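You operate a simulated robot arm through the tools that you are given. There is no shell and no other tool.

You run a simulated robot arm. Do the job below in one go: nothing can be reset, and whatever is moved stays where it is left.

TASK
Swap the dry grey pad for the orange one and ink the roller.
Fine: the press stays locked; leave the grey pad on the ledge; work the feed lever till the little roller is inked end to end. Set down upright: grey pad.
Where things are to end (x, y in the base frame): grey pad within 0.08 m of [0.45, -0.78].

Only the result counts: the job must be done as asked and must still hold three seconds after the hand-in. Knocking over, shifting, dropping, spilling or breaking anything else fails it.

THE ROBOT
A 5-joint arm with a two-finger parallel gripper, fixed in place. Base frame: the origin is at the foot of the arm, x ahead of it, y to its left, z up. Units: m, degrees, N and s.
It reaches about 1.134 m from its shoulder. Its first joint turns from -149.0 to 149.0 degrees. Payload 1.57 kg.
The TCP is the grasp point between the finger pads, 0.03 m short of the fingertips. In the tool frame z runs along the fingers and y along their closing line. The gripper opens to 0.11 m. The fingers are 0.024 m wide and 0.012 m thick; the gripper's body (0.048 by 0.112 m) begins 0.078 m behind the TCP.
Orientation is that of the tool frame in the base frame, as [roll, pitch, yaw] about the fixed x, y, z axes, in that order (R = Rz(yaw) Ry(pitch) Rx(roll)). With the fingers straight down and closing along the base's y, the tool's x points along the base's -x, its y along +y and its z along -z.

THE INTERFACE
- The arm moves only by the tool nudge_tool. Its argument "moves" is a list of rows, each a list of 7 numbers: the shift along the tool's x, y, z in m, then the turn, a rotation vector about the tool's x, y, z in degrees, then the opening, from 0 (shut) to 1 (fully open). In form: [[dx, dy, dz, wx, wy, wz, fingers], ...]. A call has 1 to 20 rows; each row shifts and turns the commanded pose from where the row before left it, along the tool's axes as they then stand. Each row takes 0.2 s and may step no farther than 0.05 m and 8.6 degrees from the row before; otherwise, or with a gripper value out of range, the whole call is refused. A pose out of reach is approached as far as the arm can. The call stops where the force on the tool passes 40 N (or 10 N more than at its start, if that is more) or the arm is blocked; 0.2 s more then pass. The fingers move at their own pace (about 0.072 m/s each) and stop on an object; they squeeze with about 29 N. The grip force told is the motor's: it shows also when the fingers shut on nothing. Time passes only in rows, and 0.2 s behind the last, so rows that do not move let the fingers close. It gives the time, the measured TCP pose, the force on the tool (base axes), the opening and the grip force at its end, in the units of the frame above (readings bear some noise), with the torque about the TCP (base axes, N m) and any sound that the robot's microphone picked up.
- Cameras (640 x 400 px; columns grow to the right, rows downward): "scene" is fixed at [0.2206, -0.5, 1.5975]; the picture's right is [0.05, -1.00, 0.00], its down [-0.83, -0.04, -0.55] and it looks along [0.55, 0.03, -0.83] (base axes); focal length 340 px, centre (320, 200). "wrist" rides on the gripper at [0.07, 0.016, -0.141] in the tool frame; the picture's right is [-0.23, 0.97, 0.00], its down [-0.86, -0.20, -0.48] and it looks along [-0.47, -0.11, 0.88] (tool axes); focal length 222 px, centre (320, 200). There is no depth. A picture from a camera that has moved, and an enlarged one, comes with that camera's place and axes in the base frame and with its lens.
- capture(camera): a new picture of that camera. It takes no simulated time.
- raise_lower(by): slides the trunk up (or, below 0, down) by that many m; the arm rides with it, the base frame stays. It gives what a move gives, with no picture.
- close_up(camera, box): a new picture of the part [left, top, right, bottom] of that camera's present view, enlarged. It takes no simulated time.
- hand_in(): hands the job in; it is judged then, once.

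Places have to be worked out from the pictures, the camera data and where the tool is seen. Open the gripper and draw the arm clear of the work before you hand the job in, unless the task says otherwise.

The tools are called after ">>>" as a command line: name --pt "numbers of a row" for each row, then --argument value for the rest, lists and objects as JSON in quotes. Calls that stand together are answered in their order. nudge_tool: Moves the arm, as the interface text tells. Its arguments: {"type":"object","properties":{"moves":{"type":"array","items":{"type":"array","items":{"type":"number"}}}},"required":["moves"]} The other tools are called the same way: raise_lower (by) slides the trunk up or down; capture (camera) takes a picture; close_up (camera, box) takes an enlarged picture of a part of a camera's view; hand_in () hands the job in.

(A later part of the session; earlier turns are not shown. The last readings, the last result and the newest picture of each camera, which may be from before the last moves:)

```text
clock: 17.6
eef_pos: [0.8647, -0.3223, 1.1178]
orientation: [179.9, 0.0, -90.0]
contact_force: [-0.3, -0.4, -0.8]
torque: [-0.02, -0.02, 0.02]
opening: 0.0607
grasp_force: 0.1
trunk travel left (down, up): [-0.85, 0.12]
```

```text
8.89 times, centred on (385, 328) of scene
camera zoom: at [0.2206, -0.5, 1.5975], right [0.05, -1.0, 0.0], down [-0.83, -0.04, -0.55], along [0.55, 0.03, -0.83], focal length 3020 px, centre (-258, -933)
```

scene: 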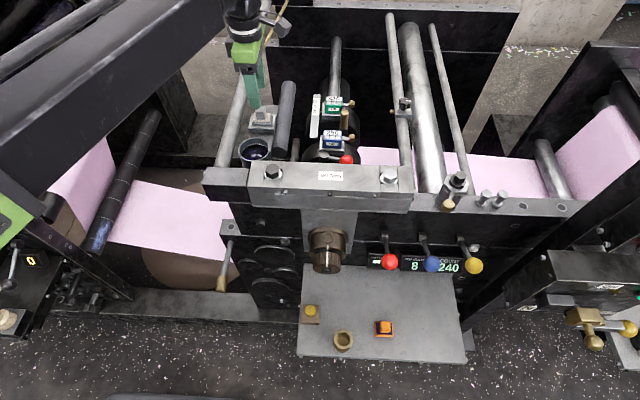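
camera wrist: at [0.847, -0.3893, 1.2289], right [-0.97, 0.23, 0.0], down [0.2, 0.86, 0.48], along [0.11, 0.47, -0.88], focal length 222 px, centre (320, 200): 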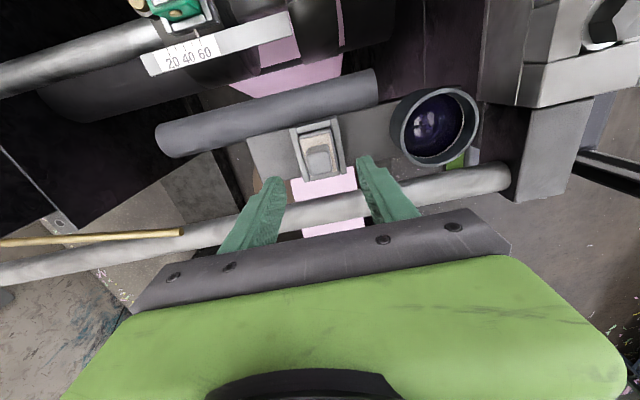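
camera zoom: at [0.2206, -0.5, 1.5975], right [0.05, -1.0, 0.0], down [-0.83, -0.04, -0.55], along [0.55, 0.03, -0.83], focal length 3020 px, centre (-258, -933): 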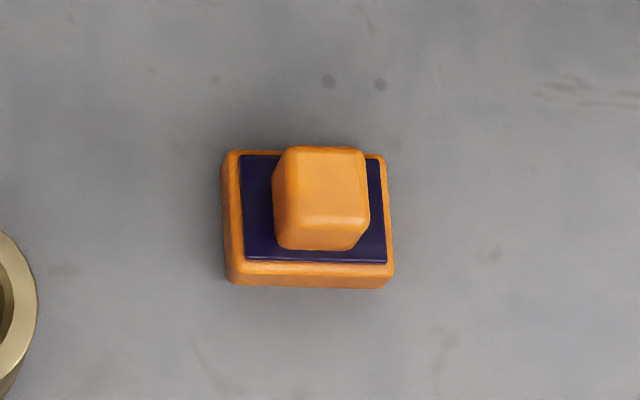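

The knob is a straight block (about 2.1 cm wide, 2.5 cm tall) and the pad sits in a four-sided frame, so it should lift straight up. I'll regrip centered at x≈0.865 and lift in small steps while watching the forces.

>>> raise_lower --by -0.083

>>> nudge_tool --pt "0 0 0 0 0 0 0.25" --pt "0 0 0 0 0 0 0.1" --pt "0 0 0 0 0 0 0" --pt "0 0 0 0 0 0 0" --pt "0 0 0 0 0 0 0" --pt "0 0 0 0 0 0 0"

>>> close_up --camera "scene" --box '[240, 85, 300, 140]'

```text
clock: 18.8
eef_pos: [0.8642, -0.3217, 1.0336]
orientation: [180.0, 0.0, -90.1]
contact_force: [-0.6, 0.3, 0.1]
torque: [-0.05, 0.0, 0.01]
opening: 0.0603
grasp_force: 0.1
trunk travel left (down, up): [-0.767, 0.203]
```

```text
clock: 20.2
eef_pos: [0.8659, -0.3232, 1.034]
orientation: [179.9, 0.0, -90.0]
contact_force: [-2.0, 1.2, -3.6]
torque: [0.04, 0.12, 0.0]
opening: 0.0231
grasp_force: 28.8
trunk travel left (down, up): [-0.767, 0.203]
```

```text
7.27 times, centred on (270, 112) of scene
camera zoom: at [0.2206, -0.5, 1.5975], right [0.05, -1.0, 0.0], down [-0.83, -0.04, -0.55], along [0.55, 0.03, -0.83], focal length 2471 px, centre (684, 836)
```

zoom: 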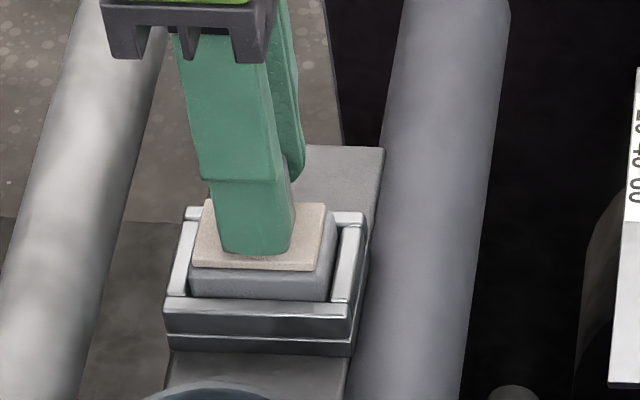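

Grip is centered with almost no side load. I'll lift by small trunk steps and read the force.

>>> raise_lower --by 0.003

>>> raise_lower --by 0.003

>>> close_up --camera "scene" --box '[240, 85, 300, 140]'

```text
clock: 20.7
eef_pos: [0.8653, -0.3226, 1.0378]
orientation: [180.0, 0.0, -90.1]
contact_force: [0.4, -0.5, -0.3]
torque: [0.0, 0.02, 0.03]
opening: 0.0233
grasp_force: 28.8
trunk travel left (down, up): [-0.77, 0.2]
```

```text
clock: 21.2
eef_pos: [0.8652, -0.3217, 1.0405]
orientation: [-180.0, 0.0, -90.0]
contact_force: [-0.1, 0.5, 0.7]
torque: [0.03, -0.01, -0.02]
opening: 0.0228
grasp_force: 29.0
trunk travel left (down, up): [-0.773, 0.197]
```

```text
7.27 times, centred on (270, 112) of scene
camera zoom: at [0.2206, -0.5, 1.5975], right [0.05, -1.0, 0.0], down [-0.83, -0.04, -0.55], along [0.55, 0.03, -0.83], focal length 2471 px, centre (684, 836)
```

zoom: 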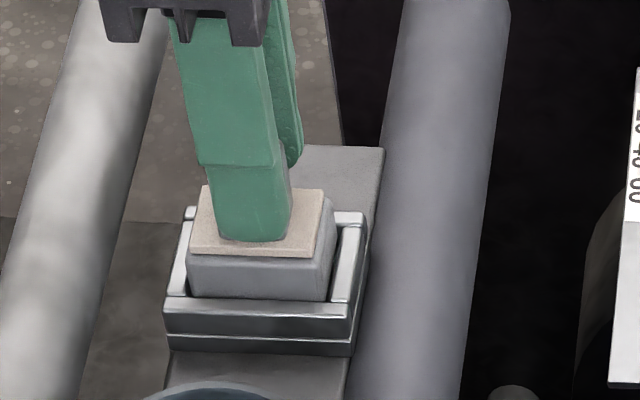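

The pad is lifting with the gripper this time. I'll keep raising gently.

>>> raise_lower --by 0.005

>>> raise_lower --by 0.008

>>> raise_lower --by 0.01

>>> close_up --camera "scene" --box '[240, 75, 300, 140]'

```text
clock: 21.8
eef_pos: [0.8646, -0.3216, 1.0467]
orientation: [-180.0, 0.0, -89.9]
contact_force: [-0.5, -0.4, 0.1]
torque: [0.02, 0.0, 0.02]
opening: 0.0233
grasp_force: 29.0
trunk travel left (down, up): [-0.778, 0.192]
```

```text
clock: 22.3
eef_pos: [0.8649, -0.3218, 1.0529]
orientation: [-180.0, -0.1, -90.0]
contact_force: [0.0, -0.5, -0.9]
torque: [0.01, 0.04, 0.02]
opening: 0.0229
grasp_force: 29.4
trunk travel left (down, up): [-0.786, 0.184]
```

```text
clock: 22.9
eef_pos: [0.8653, -0.3219, 1.0633]
orientation: [-179.9, 0.1, -90.0]
contact_force: [0.0, -0.1, 0.7]
torque: [0.03, 0.0, 0.01]
opening: 0.023
grasp_force: 29.2
trunk travel left (down, up): [-0.796, 0.174]
```

```text
6.15 times, centred on (270, 108) of scene
camera zoom: at [0.2206, -0.5, 1.5975], right [0.05, -1.0, 0.0], down [-0.83, -0.04, -0.55], along [0.55, 0.03, -0.83], focal length 2091 px, centre (628, 769)
```

zoom: 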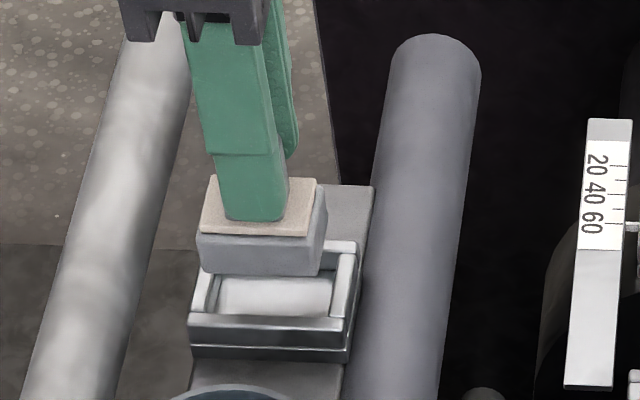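

The pad is clear of the seat frame and hanging level. I'll keep raising to about z=1.2 to pass over the 40 Nm bar.

>>> raise_lower --by 0.03

>>> raise_lower --by 0.06

>>> raise_lower --by 0.06

>>> capture --camera "wrist"

>>> capture --camera "scene"

```text
clock: 23.6
eef_pos: [0.8661, -0.3211, 1.093]
orientation: [180.0, -0.1, -90.0]
contact_force: [-0.4, -0.6, -0.3]
torque: [0.01, -0.04, 0.0]
opening: 0.0233
grasp_force: 28.6
trunk travel left (down, up): [-0.826, 0.144]
```

```text
clock: 24.6
eef_pos: [0.8648, -0.3221, 1.1528]
orientation: [-179.9, 0.0, -90.0]
contact_force: [-0.1, 0.1, -0.7]
torque: [-0.02, -0.02, 0.03]
opening: 0.0231
grasp_force: 28.7
trunk travel left (down, up): [-0.886, 0.084]
```

```text
clock: 25.6
eef_pos: [0.8643, -0.3218, 1.2143]
orientation: [180.0, 0.0, -90.0]
contact_force: [0.3, 0.0, -0.2]
torque: [0.0, -0.02, -0.01]
opening: 0.0229
grasp_force: 28.9
trunk travel left (down, up): [-0.946, 0.024]
```

```text
taken
camera wrist: at [0.8484, -0.3913, 1.3548], right [-0.97, 0.23, 0.0], down [0.2, 0.86, 0.48], along [0.11, 0.47, -0.88], focal length 222 px, centre (320, 200)
```

wrist: 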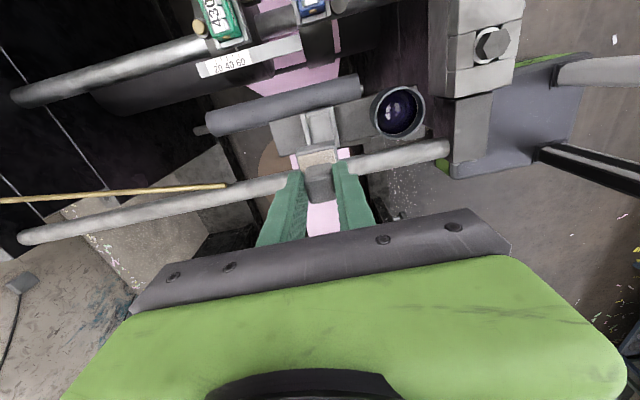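

```text
taken
```

scene: 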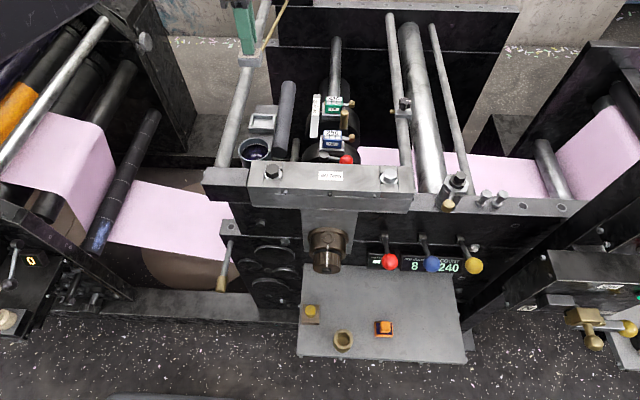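

The grey pad is held securely above the machine. I'll carry it back over the bar and toward a point above the right part of the ledge.

>>> nudge_tool --pt "0.005 0.015 0 0 0 0 0" --pt "0.011 0.03 0 0 0 0 0" --pt "0.011 0.035 0 0 0 0 0" --pt "0.011 0.035 0 0 0 0 0" --pt "0.011 0.035 0 0 0 0 0" --pt "0.011 0.035 0 0 0 0 0" --pt "0.011 0.035 0 0 0 0 0" --pt "0.01 0.024 0 0 0 0 0" --pt "0.03 0.016 0 0 0 0 0" --pt "0.03 0.016 0 0 0 0 0" --pt "0.03 0.016 0 0 0 0 0" --pt "0.03 0.016 0 0 0 0 0" --pt "0.03 0.016 0 0 0 0 0" --pt "0.03 0.016 0 0 0 0 0"

>>> capture --camera "scene"

>>> capture --camera "wrist"

```text
clock: 28.6
eef_pos: [0.5261, -0.5821, 1.2132]
orientation: [180.0, 0.0, -89.9]
contact_force: [0.5, -0.2, -0.8]
torque: [-0.01, -0.01, -0.02]
opening: 0.0229
grasp_force: 28.7
trunk travel left (down, up): [-0.946, 0.024]
```

```text
taken
```

scene: 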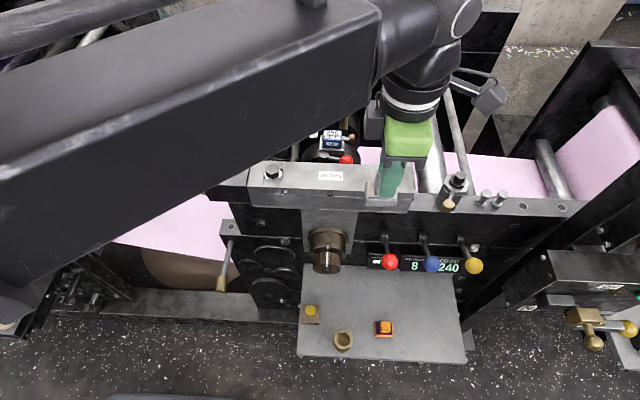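

```text
taken
camera wrist: at [0.5091, -0.6524, 1.3547], right [-0.97, 0.23, 0.0], down [0.2, 0.85, 0.48], along [0.11, 0.47, -0.88], focal length 222 px, centre (320, 200)
```

wrist: 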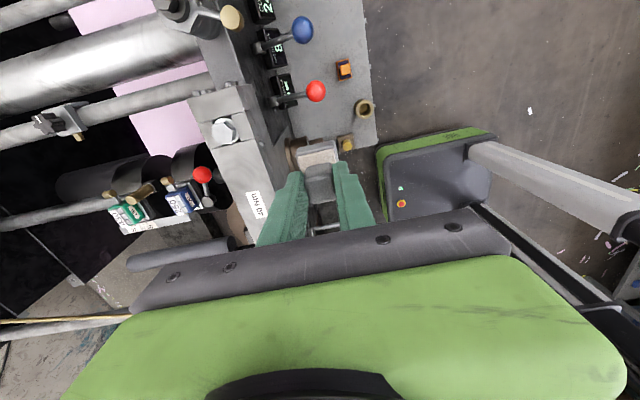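

Still held firmly. I'll spin the tool back so the fingers close along y (narrower body toward the ball levers) and then move above (0.42, -0.775).

>>> nudge_tool --pt "0 0 0 0 0 8.2 0" --pt "0 0 0 0 0 8.2 0" --pt "0 0 0 0 0 8.2 0" --pt "0 0 0 0 0 8.2 0" --pt "0 0 0 0 0 8.2 0" --pt "0 0 0 0 0 8.2 0" --pt "0 0 0 0 0 8.2 0" --pt "0 0 0 0 0 8.2 0" --pt "0 0 0 0 0 8.2 0" --pt "0 0 0 0 0 8.2 0" --pt "0 0 0 0 0 8 0" --pt "0.018 -0.032 0 0 0 0 0" --pt "0.018 -0.032 0 0 0 0 0" --pt "0.018 -0.032 0 0 0 0 0" --pt "0.018 -0.032 0 0 0 0 0" --pt "0.018 -0.032 0 0 0 0 0" --pt "0.016 -0.032 0 0 0 0 0"

>>> capture --camera "wrist"

>>> capture --camera "scene"

```text
clock: 32.2
eef_pos: [0.4186, -0.7765, 1.212]
orientation: [179.9, 0.0, -180.0]
contact_force: [-0.1, 0.0, -0.2]
torque: [0.0, 0.02, -0.01]
opening: 0.0232
grasp_force: 29.0
trunk travel left (down, up): [-0.946, 0.024]
```

```text
taken
camera wrist: at [0.3479, -0.7593, 1.3546], right [0.23, 0.97, 0.0], down [0.85, -0.2, 0.48], along [0.47, -0.11, -0.88], focal length 222 px, centre (320, 200)
```

wrist: 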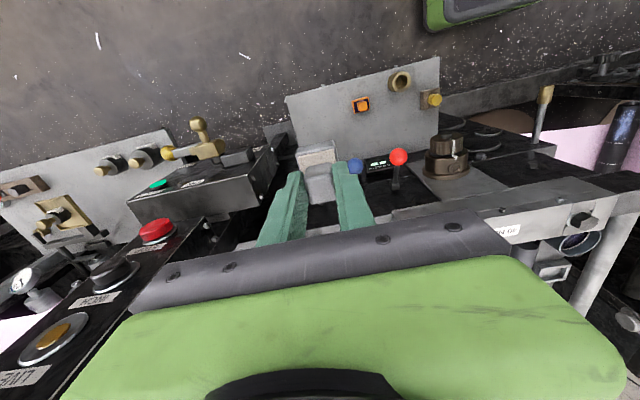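

```text
taken
```

scene: 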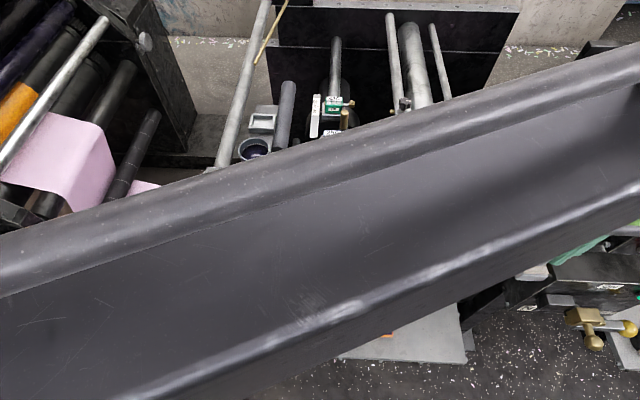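

The pad is above (0.419, -0.777), where the ledge (z≈0.62) is clear. I'll lower the trunk in stages, checking as I go.

>>> raise_lower --by -0.25

>>> capture --camera "wrist"

>>> capture --camera "scene"

```text
clock: 34.8
eef_pos: [0.4185, -0.7754, 0.9632]
orientation: [180.0, -0.1, -180.0]
contact_force: [0.4, 0.3, 0.3]
torque: [0.02, 0.04, 0.03]
opening: 0.023
grasp_force: 29.0
trunk travel left (down, up): [-0.696, 0.274]
```

```text
taken
camera wrist: at [0.3482, -0.7583, 1.1049], right [0.23, 0.97, 0.0], down [0.86, -0.2, 0.48], along [0.47, -0.11, -0.88], focal length 222 px, centre (320, 200)
```

wrist: 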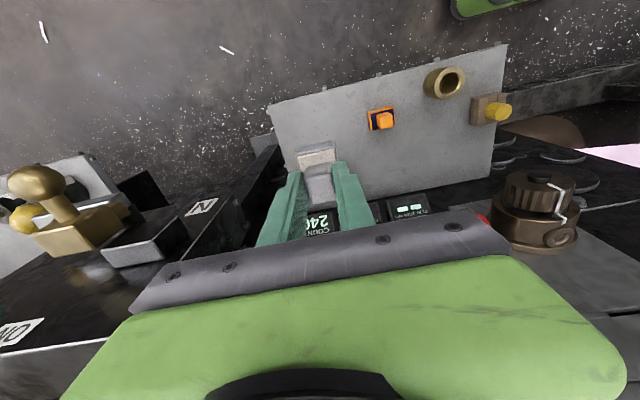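

```text
taken
```

scene: 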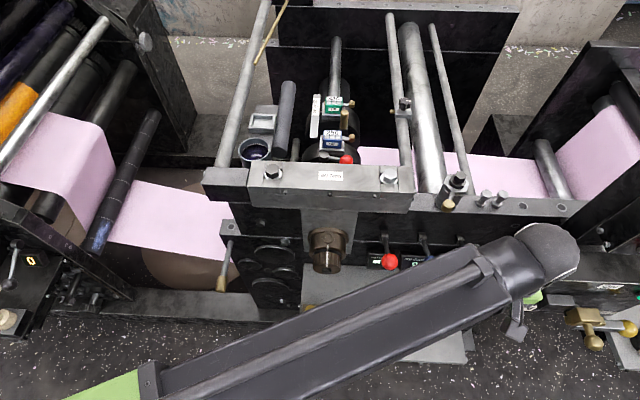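

Clearance to the ball levers (near edges at x≈0.503) looks to be about 4 cm from the wrist housing. I'll continue lowering in stages.

>>> raise_lower --by -0.17

>>> capture --camera "scene"

>>> capture --camera "wrist"

```text
clock: 36.8
eef_pos: [0.418, -0.7746, 0.7939]
orientation: [-179.9, 0.0, -180.0]
contact_force: [-0.6, -0.2, -0.7]
torque: [0.0, -0.03, 0.01]
opening: 0.0228
grasp_force: 29.5
trunk travel left (down, up): [-0.526, 0.444]
```

```text
taken
```

scene: 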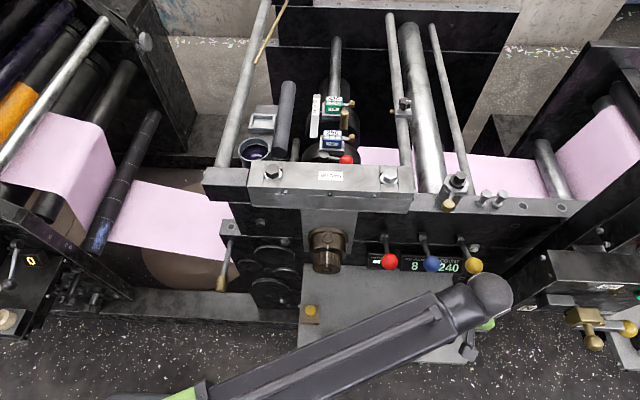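

```text
taken
camera wrist: at [0.3483, -0.7583, 0.9349], right [0.23, 0.97, 0.0], down [0.86, -0.2, 0.48], along [0.47, -0.11, -0.88], focal length 222 px, centre (320, 200)
```

wrist: 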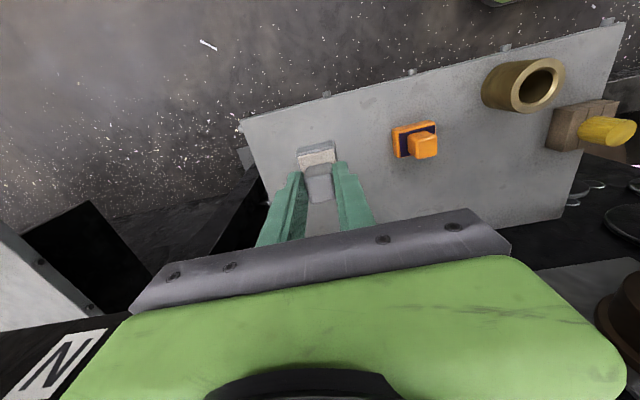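

The ledge height computes to z≈0.62–0.63, so contact should occur with the TCP near 0.675. I'll lower to about 0.70 and look.

>>> raise_lower --by -0.095

>>> capture --camera "scene"

>>> close_up --camera "wrist" --box '[220, 80, 460, 230]'

```text
clock: 38.0
eef_pos: [0.4177, -0.7747, 0.6997]
orientation: [-179.9, 0.0, 180.0]
contact_force: [1.6, -2.6, 16.1]
torque: [-0.14, -0.15, -0.02]
opening: 0.0228
grasp_force: 29.2
trunk travel left (down, up): [-0.431, 0.539]
```

```text
taken
```

scene: 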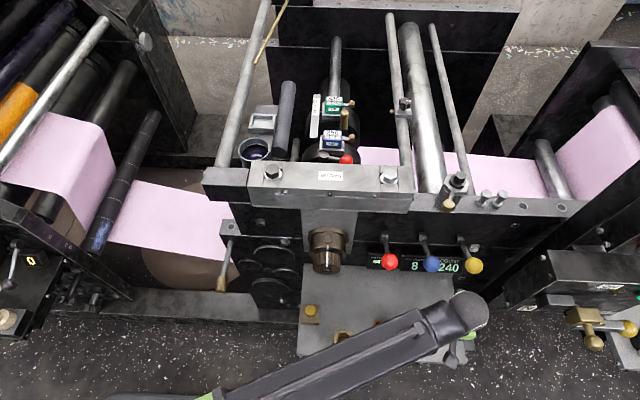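

```text
2.67 times, centred on (340, 155) of wrist
camera zoom: at [0.3478, -0.7576, 0.841], right [0.23, 0.97, 0.0], down [0.85, -0.2, 0.48], along [0.47, -0.11, -0.88], focal length 592 px, centre (267, 320)
```

zoom: 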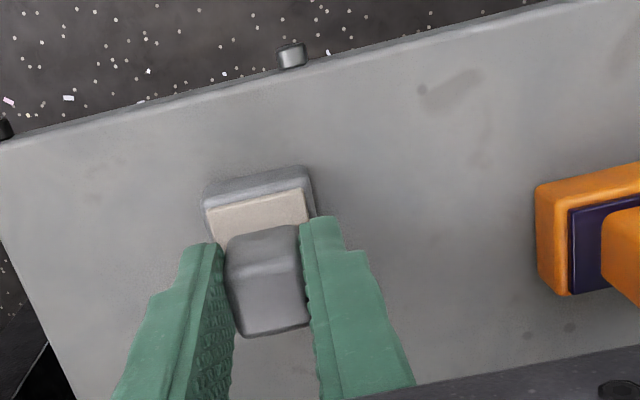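

The pad is on the ledge (16 N contact at TCP z=0.700, so the ledge is at about z≈0.65). I'll unload a millimetre and release.

>>> nudge_tool --pt "0 0 -0.001 0 0 0 0" --pt "0 0 0 0 0 0 0.25" --pt "0 0 0 0 0 0 0.4" --pt "0 0 0 0 0 0 0.5"

>>> close_up --camera "wrist" --box '[220, 80, 460, 230]'

```text
clock: 39.0
eef_pos: [0.4187, -0.7749, 0.6978]
orientation: [180.0, 0.0, -180.0]
contact_force: [0.6, 0.8, -0.6]
torque: [0.01, -0.02, 0.02]
opening: 0.0551
grasp_force: 0.0
trunk travel left (down, up): [-0.431, 0.539]
```

```text
2.67 times, centred on (340, 155) of wrist
camera zoom: at [0.3485, -0.7581, 0.8398], right [0.23, 0.97, 0.0], down [0.86, -0.2, 0.48], along [0.47, -0.11, -0.88], focal length 592 px, centre (267, 320)
```

zoom: 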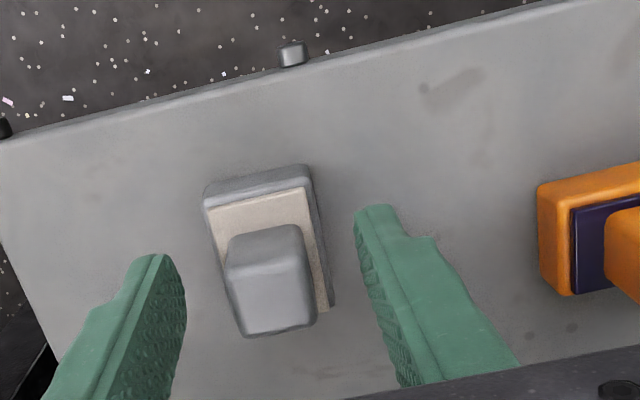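

The grey pad stands upright on the ledge at about (0.419, -0.775). I'll raise clear and look at both pads.

>>> raise_lower --by 0.1

>>> capture --camera "wrist"

>>> close_up --camera "wrist" --box '[260, 80, 460, 220]'

```text
clock: 40.4
eef_pos: [0.4188, -0.7744, 0.7984]
orientation: [-180.0, 0.1, -179.9]
contact_force: [-0.4, -0.5, 0.2]
torque: [0.0, 0.0, 0.0]
opening: 0.055
grasp_force: 0.0
trunk travel left (down, up): [-0.531, 0.439]
```

```text
taken
camera wrist: at [0.3484, -0.7582, 0.9398], right [0.23, 0.97, 0.0], down [0.86, -0.2, 0.48], along [0.47, -0.11, -0.88], focal length 222 px, centre (320, 200)
```

wrist: 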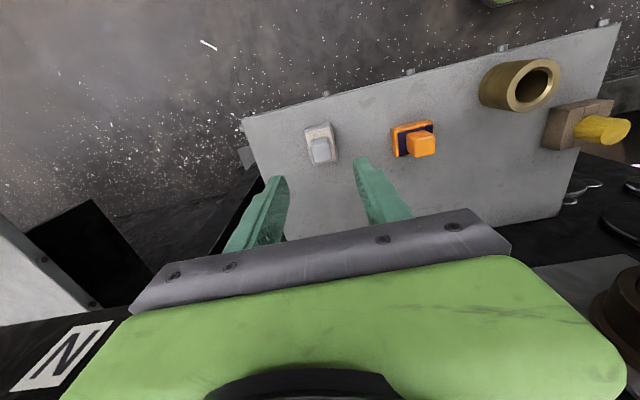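

```text
2.86 times, centred on (360, 150) of wrist
camera zoom: at [0.3484, -0.7582, 0.9398], right [0.23, 0.97, 0.0], down [0.86, -0.2, 0.48], along [0.47, -0.11, -0.88], focal length 635 px, centre (206, 343)
```

zoom: 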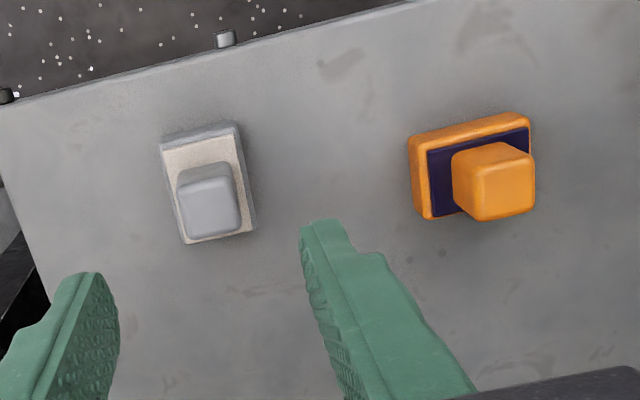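

Both pads are visible; the orange knob's top center is about (0.440, -0.658), z≈0.696. I'll move above it at the current height and recheck, including clearance to the red ball lever.

>>> nudge_tool --pt "-0.005 0.029 0 0 0 0 0.5" --pt "-0.005 0.029 0 0 0 0 0.5" --pt "-0.005 0.029 0 0 0 0 0.5" --pt "-0.005 0.029 0 0 0 0 0.5"

>>> capture --camera "scene"

>>> close_up --camera "wrist" --box '[220, 80, 420, 220]'

>>> close_up --camera "scene" --box '[330, 220, 490, 340]'

```text
clock: 41.4
eef_pos: [0.4368, -0.6591, 0.7992]
orientation: [180.0, 0.0, 179.9]
contact_force: [-0.1, 0.3, 0.2]
torque: [0.0, 0.01, -0.03]
opening: 0.0552
grasp_force: 0.1
trunk travel left (down, up): [-0.531, 0.439]
```

```text
taken
```

scene: 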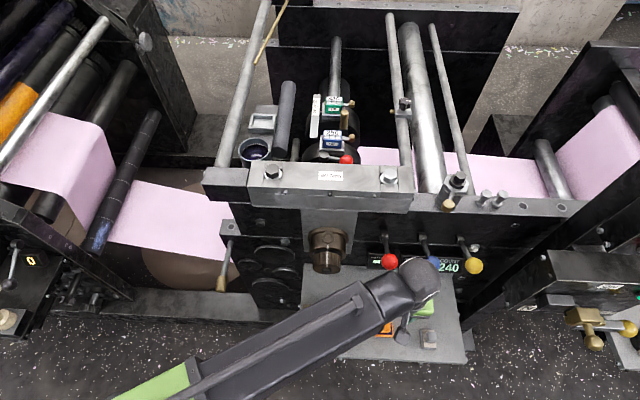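

```text
2.86 times, centred on (320, 150) of wrist
camera zoom: at [0.367, -0.642, 0.9399], right [0.23, 0.97, 0.0], down [0.85, -0.2, 0.48], along [0.47, -0.11, -0.88], focal length 635 px, centre (320, 343)
```

zoom: 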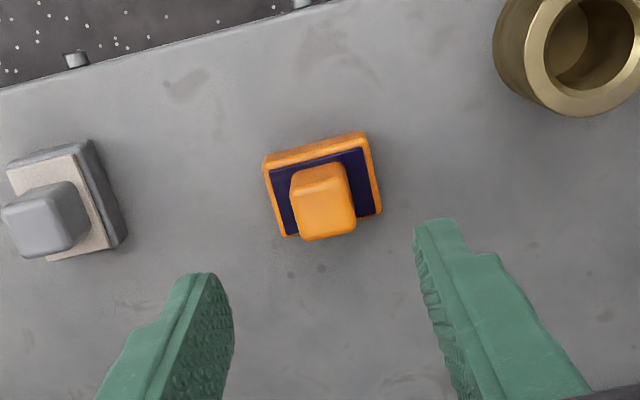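

```text
3.33 times, centred on (410, 280) of scene
camera zoom: at [0.2206, -0.5, 1.5975], right [0.05, -1.0, 0.0], down [-0.83, -0.04, -0.55], along [0.55, 0.03, -0.83], focal length 1133 px, centre (20, -67)
```

zoom: 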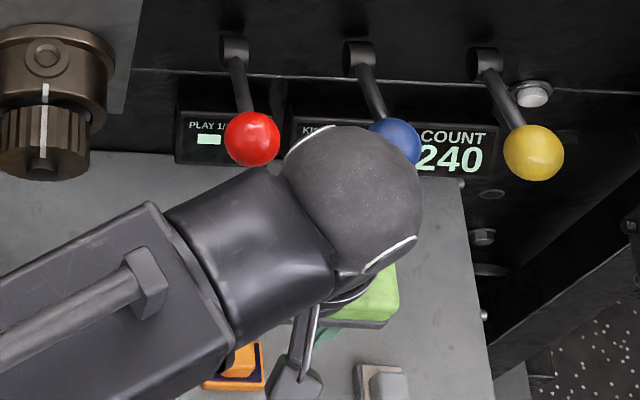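

The orange knob's center is (0.4405, -0.6575). I'll trim the position and lower by 0.097 m so the tips stop just above the felt.

>>> nudge_tool --pt "-0.003 0.0017 0 0 0 0 0.5" --pt "0 0 0 0 0 0 0.5"

>>> raise_lower --by -0.06

>>> capture --camera "scene"

>>> close_up --camera "wrist" --box '[220, 80, 420, 220]'

```text
clock: 42.0
eef_pos: [0.4422, -0.6576, 0.7975]
orientation: [179.9, 0.0, -180.0]
contact_force: [-0.3, 0.0, -0.4]
torque: [0.02, 0.0, -0.04]
opening: 0.0553
grasp_force: 0.0
trunk travel left (down, up): [-0.531, 0.439]
```

```text
clock: 43.0
eef_pos: [0.4407, -0.6575, 0.7379]
orientation: [-180.0, 0.0, -180.0]
contact_force: [-0.6, 0.2, 0.3]
torque: [0.0, 0.02, 0.0]
opening: 0.0549
grasp_force: 0.0
trunk travel left (down, up): [-0.471, 0.499]
```

```text
taken
```

scene: 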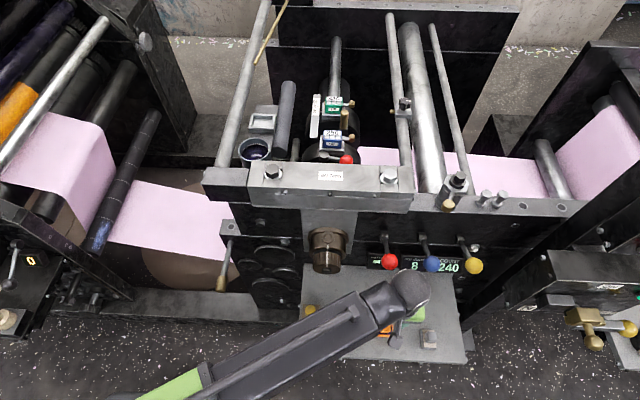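

```text
2.86 times, centred on (320, 150) of wrist
camera zoom: at [0.3707, -0.6411, 0.8799], right [0.23, 0.97, 0.0], down [0.86, -0.2, 0.48], along [0.47, -0.11, -0.88], focal length 635 px, centre (320, 343)
```

zoom: 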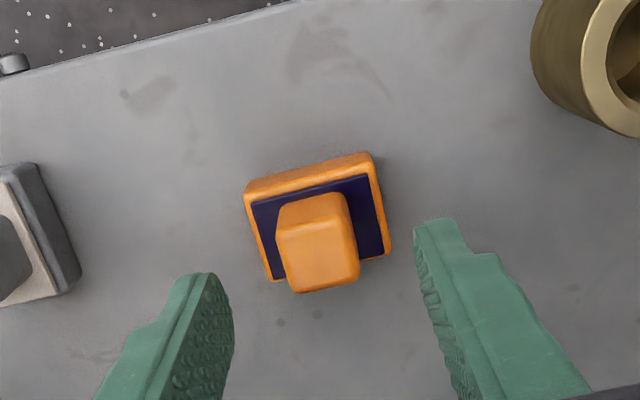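

Centering is within a millimetre and the wrist housing has about 2.5 cm to the balls. I'll lower the rest and close on the orange knob.

>>> raise_lower --by -0.036

>>> nudge_tool --pt "0 0 0 0 0 0 0.3" --pt "0 0 0 0 0 0 0.1" --pt "0 0 0 0 0 0 0" --pt "0 0 0 0 0 0 0" --pt "0 0 0 0 0 0 0"

>>> close_up --camera "wrist" --box '[220, 80, 420, 220]'

```text
clock: 43.8
eef_pos: [0.4401, -0.6577, 0.702]
orientation: [179.9, 0.0, 179.9]
contact_force: [-0.5, -0.6, -1.0]
torque: [-0.02, -0.02, -0.01]
opening: 0.0554
grasp_force: 0.1
trunk travel left (down, up): [-0.435, 0.535]
```

```text
clock: 45.0
eef_pos: [0.4414, -0.6574, 0.7021]
orientation: [179.9, 0.0, -180.0]
contact_force: [-0.1, 0.0, 0.0]
torque: [0.01, -0.03, -0.03]
opening: 0.0229
grasp_force: 28.8
trunk travel left (down, up): [-0.435, 0.535]
```

```text
2.86 times, centred on (320, 150) of wrist
camera zoom: at [0.3707, -0.6411, 0.8439], right [0.23, 0.97, 0.0], down [0.85, -0.2, 0.48], along [0.47, -0.11, -0.88], focal length 635 px, centre (320, 343)
```

zoom: 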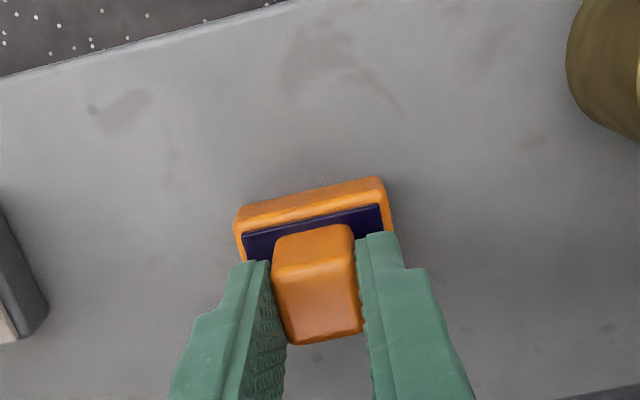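

Gripped at 0.0229 m with no side loads. I'll lift gently in small steps.

>>> raise_lower --by 0.004

>>> raise_lower --by 0.02

>>> raise_lower --by 0.08

>>> capture --camera "wrist"

>>> capture --camera "scene"

```text
clock: 45.5
eef_pos: [0.4416, -0.6574, 0.7059]
orientation: [-180.0, -0.1, 180.0]
contact_force: [-0.7, 0.2, -1.9]
torque: [0.01, 0.0, -0.02]
opening: 0.023
grasp_force: 28.8
trunk travel left (down, up): [-0.439, 0.531]
```

```text
clock: 46.2
eef_pos: [0.4402, -0.6581, 0.7261]
orientation: [179.9, 0.0, 180.0]
contact_force: [-0.9, -1.0, -1.1]
torque: [0.02, 0.0, -0.02]
opening: 0.0229
grasp_force: 28.9
trunk travel left (down, up): [-0.459, 0.511]
```

```text
clock: 47.3
eef_pos: [0.4402, -0.6575, 0.8059]
orientation: [180.0, 0.0, -180.0]
contact_force: [-0.5, 0.4, -1.0]
torque: [-0.01, -0.03, 0.0]
opening: 0.023
grasp_force: 29.2
trunk travel left (down, up): [-0.539, 0.431]
```

```text
taken
camera wrist: at [0.3707, -0.6412, 0.9478], right [0.23, 0.97, 0.0], down [0.86, -0.2, 0.48], along [0.47, -0.11, -0.88], focal length 222 px, centre (320, 200)
```

wrist: 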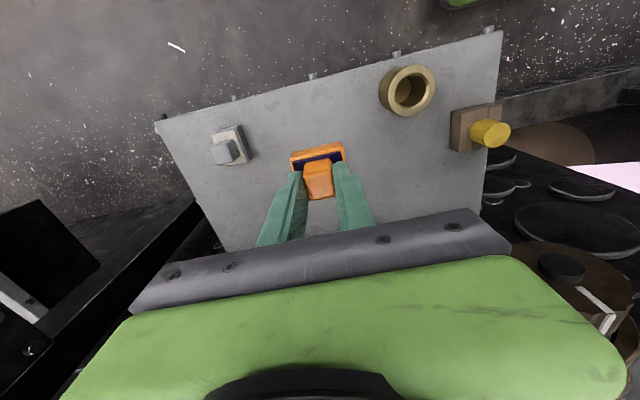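

```text
taken
```

scene: 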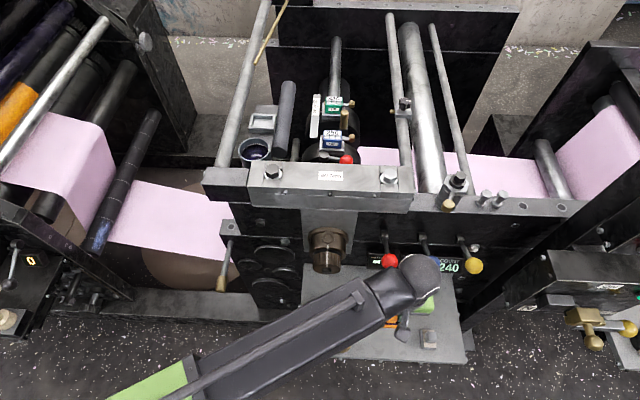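

The orange pad is in hand and level. I'll raise the trunk to carry height in two stages.

>>> raise_lower --by 0.2

>>> raise_lower --by 0.205

>>> capture --camera "scene"

>>> capture --camera "wrist"

```text
clock: 49.5
eef_pos: [0.4404, -0.6574, 1.0057]
orientation: [179.9, 0.0, 180.0]
contact_force: [-0.3, 0.2, -0.8]
torque: [0.02, -0.02, -0.01]
opening: 0.0231
grasp_force: 28.5
trunk travel left (down, up): [-0.739, 0.231]
```

```text
clock: 51.7
eef_pos: [0.4416, -0.6573, 1.2113]
orientation: [-180.0, 0.0, -179.9]
contact_force: [0.3, 0.4, 0.6]
torque: [0.0, -0.01, 0.0]
opening: 0.023
grasp_force: 28.9
trunk travel left (down, up): [-0.944, 0.026]
```

```text
taken
```

scene: 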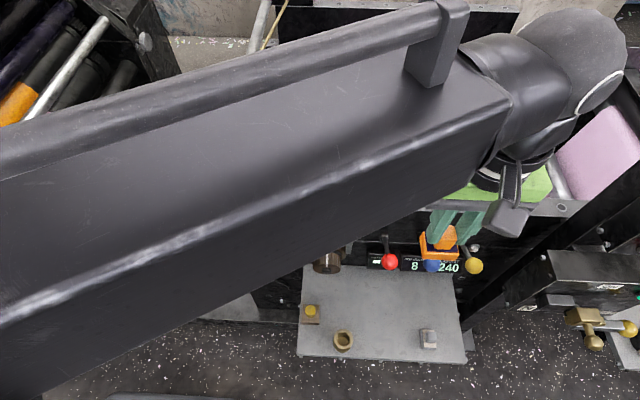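

```text
taken
camera wrist: at [0.3707, -0.6412, 1.3528], right [0.23, 0.97, 0.0], down [0.86, -0.2, 0.48], along [0.47, -0.11, -0.88], focal length 222 px, centre (320, 200)
```

wrist: 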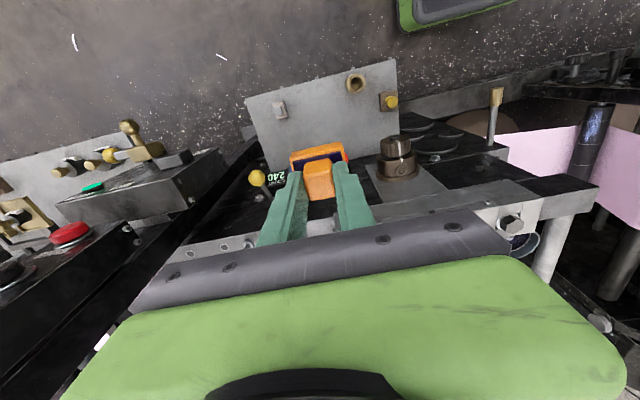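

I'll carry it back over the bar along the earlier route to above the seat.

>>> nudge_tool --pt "-0.0112 0.0149 0 0 0 0 0" --pt "-0.0224 0.0297 0 0 0 0 0" --pt "-0.0224 0.0297 0 0 0 0 0" --pt "-0.0224 0.0297 0 0 0 0 0" --pt "-0.0224 0.0297 0 0 0 0 0" --pt "-0.0224 0.0297 0 0 0 0 0" --pt "-0.0224 0.0297 0 0 0 0 0" --pt "-0.0224 0.0297 0 0 0 0 0" --pt "-0.0112 0.0149 0 0 0 0 0" --pt "-0.03 0.0124 0 0 0 0 0" --pt "-0.03 0.0124 0 0 0 0 0" --pt "-0.03 0.0124 0 0 0 0 0" --pt "-0.03 0.0124 0 0 0 0 0" --pt "-0.03 0.0124 0 0 0 0 0" --pt "-0.03 0.0124 0 0 0 0 0" --pt "-0.03 0.0124 0 0 0 0 0"

>>> capture --camera "wrist"

>>> capture --camera "scene"

```text
clock: 55.1
eef_pos: [0.832, -0.3311, 1.2115]
orientation: [-180.0, 0.0, 180.0]
contact_force: [-0.2, -0.4, -0.3]
torque: [-0.02, 0.03, -0.02]
opening: 0.0229
grasp_force: 29.0
trunk travel left (down, up): [-0.944, 0.026]
```

```text
taken
camera wrist: at [0.762, -0.3163, 1.3525], right [0.23, 0.97, 0.0], down [0.86, -0.2, 0.48], along [0.47, -0.11, -0.88], focal length 222 px, centre (320, 200)
```

wrist: 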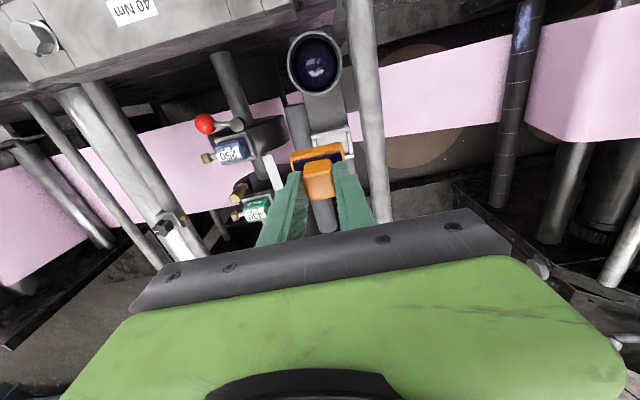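

```text
taken
```

scene: 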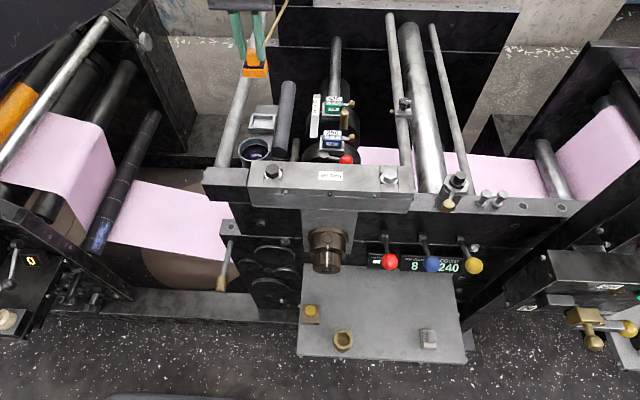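

Nearly there. I'll finish the approach to (0.864, -0.321) and zoom to measure the seat opening.

>>> nudge_tool --pt "-0.012 0.005 0 0 0 0 0" --pt "-0.012 0.005 0 0 0 0 0" --pt "-0.008 0.0 0 0 0 0 0" --pt "0 0 0 0 0 0 0"

>>> close_up --camera "wrist" --box '[260, 80, 400, 200]'

>>> close_up --camera "scene" --box '[220, 30, 300, 150]'

```text
clock: 56.1
eef_pos: [0.8632, -0.3232, 1.2109]
orientation: [-180.0, 0.1, 180.0]
contact_force: [0.2, 0.7, -0.7]
torque: [0.02, -0.05, 0.0]
opening: 0.0231
grasp_force: 28.9
trunk travel left (down, up): [-0.944, 0.026]
```

```text
3.33 times, centred on (330, 140) of wrist
camera zoom: at [0.7921, -0.3066, 1.3529], right [0.23, 0.97, 0.0], down [0.85, -0.2, 0.48], along [0.47, -0.11, -0.88], focal length 740 px, centre (287, 400)
```

zoom: 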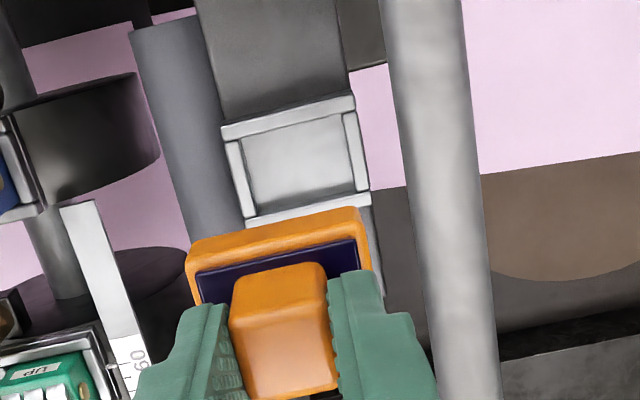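

```text
3.33 times, centred on (260, 90) of scene
camera zoom: at [0.2206, -0.5, 1.5975], right [0.05, -1.0, 0.0], down [-0.83, -0.04, -0.55], along [0.55, 0.03, -0.83], focal length 1133 px, centre (520, 567)
```

zoom: 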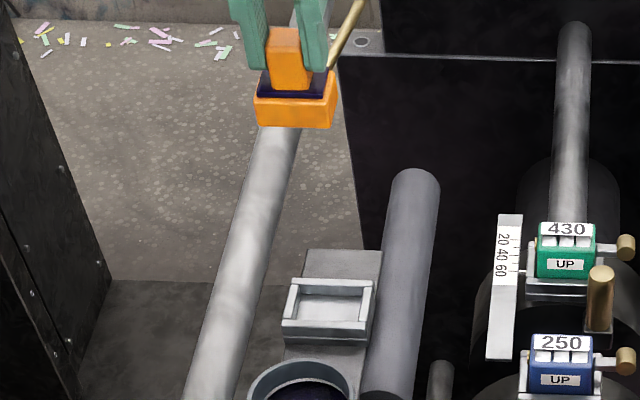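

The seat opening reads about (0.862, -0.318). I'll lower to about 3.5 cm above final depth and compare the tray and seat edges directly.

>>> raise_lower --by -0.13

>>> close_up --camera "wrist" --box '[260, 80, 400, 200]'

>>> close_up --camera "scene" --box '[230, 80, 290, 140]'

```text
clock: 57.7
eef_pos: [0.8629, -0.324, 1.0815]
orientation: [-180.0, 0.0, 180.0]
contact_force: [-0.2, 0.4, 0.0]
torque: [-0.02, 0.0, -0.04]
opening: 0.0229
grasp_force: 29.3
trunk travel left (down, up): [-0.814, 0.156]
```

```text
3.33 times, centred on (330, 140) of wrist
camera zoom: at [0.7922, -0.3067, 1.2229], right [0.23, 0.97, 0.0], down [0.86, -0.2, 0.48], along [0.47, -0.11, -0.88], focal length 740 px, centre (287, 400)
```

zoom: 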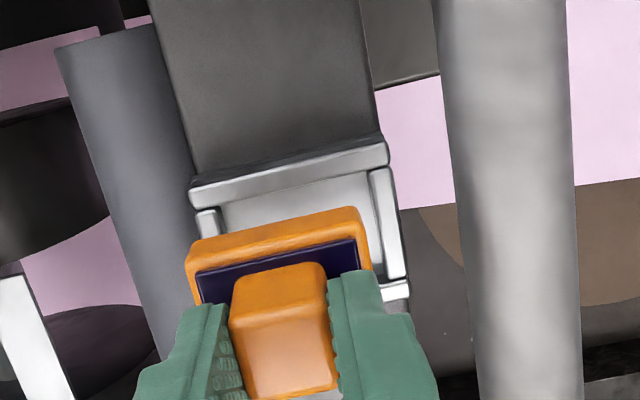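

```text
6.67 times, centred on (260, 110) of scene
camera zoom: at [0.2206, -0.5, 1.5975], right [0.05, -1.0, 0.0], down [-0.83, -0.04, -0.55], along [0.55, 0.03, -0.83], focal length 2265 px, centre (720, 800)
```

zoom: 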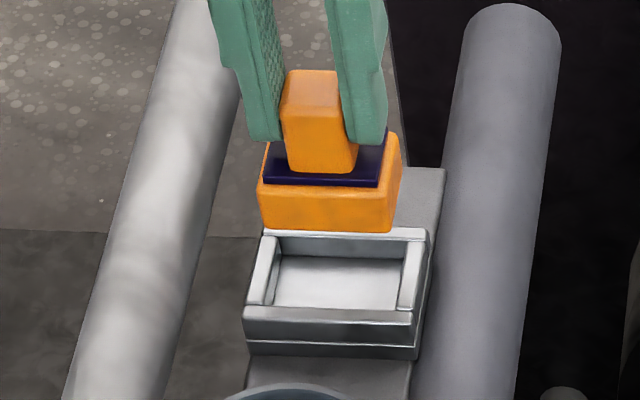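

I need a precise comparison, since the seat clearance is only about 1 mm per side. I'll take higher zooms of both views.

>>> close_up --camera "wrist" --box '[285, 115, 365, 170]'

>>> close_up --camera "scene" --box '[245, 95, 285, 130]'

```text
7.27 times, centred on (325, 142) of wrist
camera zoom: at [0.7922, -0.3067, 1.2229], right [0.23, 0.97, 0.0], down [0.86, -0.2, 0.48], along [0.47, -0.11, -0.88], focal length 1615 px, centre (284, 618)
```

zoom: 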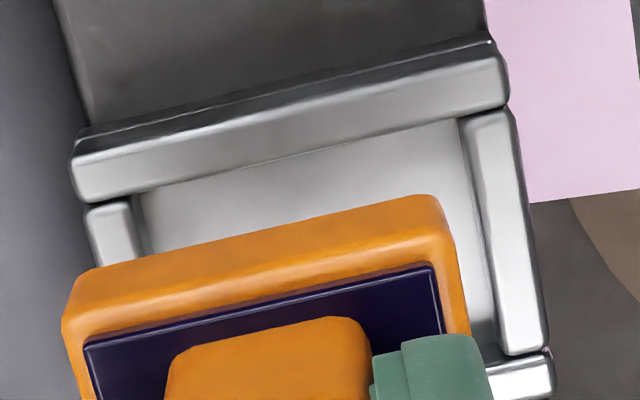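

```text
11.43 times, centred on (265, 112) of scene
camera zoom: at [0.2206, -0.5, 1.5975], right [0.05, -1.0, 0.0], down [-0.83, -0.04, -0.55], along [0.55, 0.03, -0.83], focal length 3884 px, centre (949, 1200)
```

zoom: 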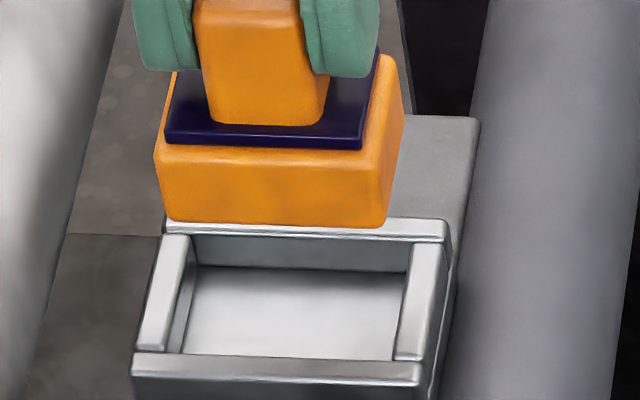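

Relative measurements in both views say the pad is about 5 mm too far toward −y, with x within about 1 mm. I'll shift +5 mm in y and +1 mm in x, then lower until the tray is just above the rim and compare again.

>>> nudge_tool --pt "-0.001 0.005 0 0 0 0 0" --pt "0 0 0 0 0 0 0"

>>> raise_lower --by -0.028

>>> close_up --camera "wrist" --box '[285, 110, 375, 170]'

>>> close_up --camera "scene" --box '[245, 95, 285, 130]'

```text
clock: 58.3
eef_pos: [0.8632, -0.3165, 1.08]
orientation: [-179.9, 0.1, 180.0]
contact_force: [0.3, -0.4, 0.4]
torque: [0.01, 0.02, -0.01]
opening: 0.0232
grasp_force: 28.8
trunk travel left (down, up): [-0.814, 0.156]
```

```text
clock: 59.0
eef_pos: [0.8633, -0.3176, 1.0537]
orientation: [-180.0, 0.0, -180.0]
contact_force: [0.2, 0.3, -0.6]
torque: [0.02, -0.01, -0.03]
opening: 0.023
grasp_force: 29.0
trunk travel left (down, up): [-0.786, 0.184]
```

```text
6.67 times, centred on (330, 140) of wrist
camera zoom: at [0.7932, -0.3013, 1.1948], right [0.23, 0.97, 0.0], down [0.86, -0.2, 0.48], along [0.47, -0.11, -0.88], focal length 1481 px, centre (253, 600)
```

zoom: 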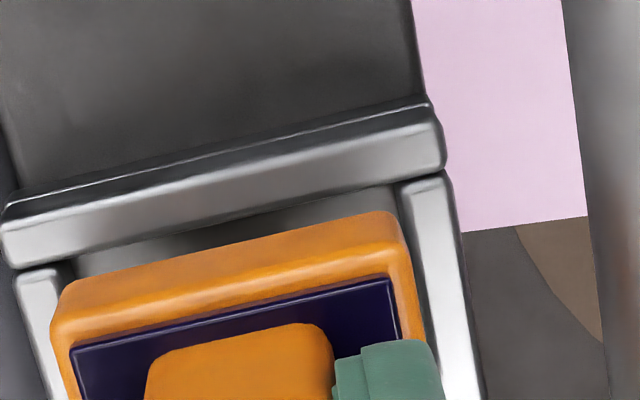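

```text
11.43 times, centred on (265, 112) of scene
camera zoom: at [0.2206, -0.5, 1.5975], right [0.05, -1.0, 0.0], down [-0.83, -0.04, -0.55], along [0.55, 0.03, -0.83], focal length 3884 px, centre (949, 1200)
```

zoom: 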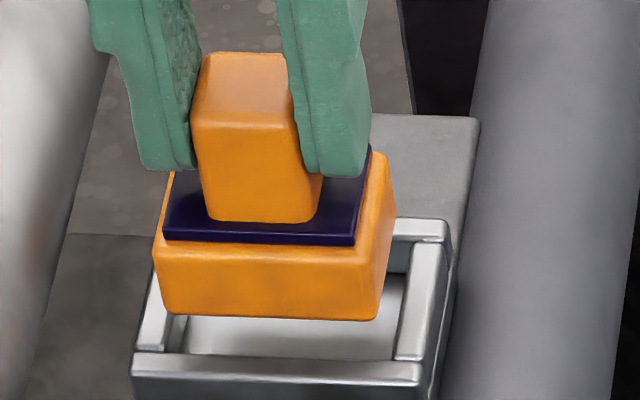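

The tray now appears centered to within about 1 mm over the opening, with its bottom roughly 1 cm above the rim. I'll lower in small steps and watch for early contact (seated depth should be TCP z≈1.037).

>>> raise_lower --by -0.006

>>> raise_lower --by -0.003

>>> close_up --camera "wrist" --box '[285, 110, 375, 170]'

>>> close_up --camera "scene" --box '[245, 95, 285, 130]'

```text
clock: 59.6
eef_pos: [0.863, -0.3182, 1.047]
orientation: [-180.0, 0.0, 179.9]
contact_force: [0.9, 0.0, -0.3]
torque: [-0.03, -0.01, -0.01]
opening: 0.0227
grasp_force: 29.7
trunk travel left (down, up): [-0.78, 0.19]
```

```text
clock: 60.1
eef_pos: [0.8626, -0.3177, 1.044]
orientation: [-180.0, 0.0, 180.0]
contact_force: [-0.7, 0.6, 1.6]
torque: [0.02, 0.03, -0.03]
opening: 0.0231
grasp_force: 29.4
trunk travel left (down, up): [-0.777, 0.193]
```

```text
6.67 times, centred on (330, 140) of wrist
camera zoom: at [0.7932, -0.3012, 1.186], right [0.23, 0.97, 0.0], down [0.86, -0.2, 0.48], along [0.47, -0.11, -0.88], focal length 1481 px, centre (253, 600)
```

zoom: 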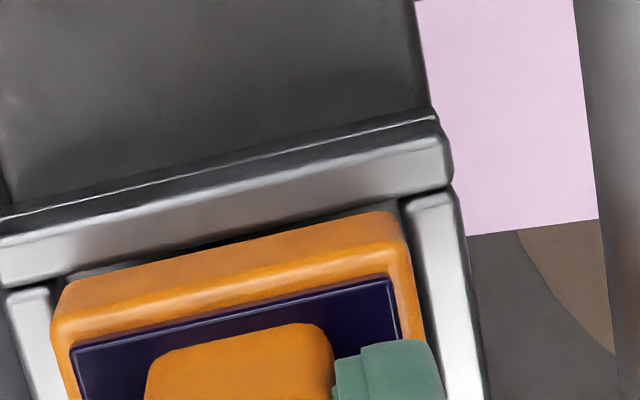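

```text
11.43 times, centred on (265, 112) of scene
camera zoom: at [0.2206, -0.5, 1.5975], right [0.05, -1.0, 0.0], down [-0.83, -0.04, -0.55], along [0.55, 0.03, -0.83], focal length 3884 px, centre (949, 1200)
```

zoom: 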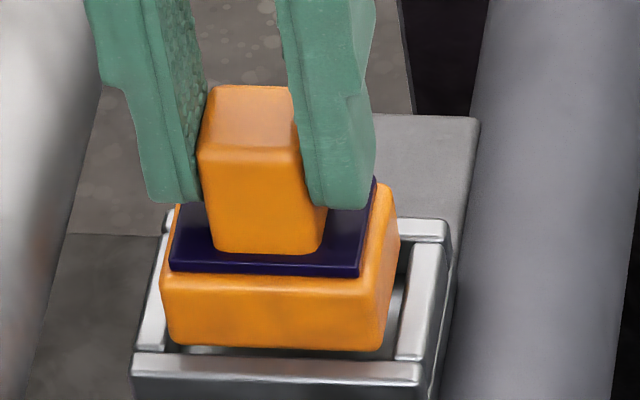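

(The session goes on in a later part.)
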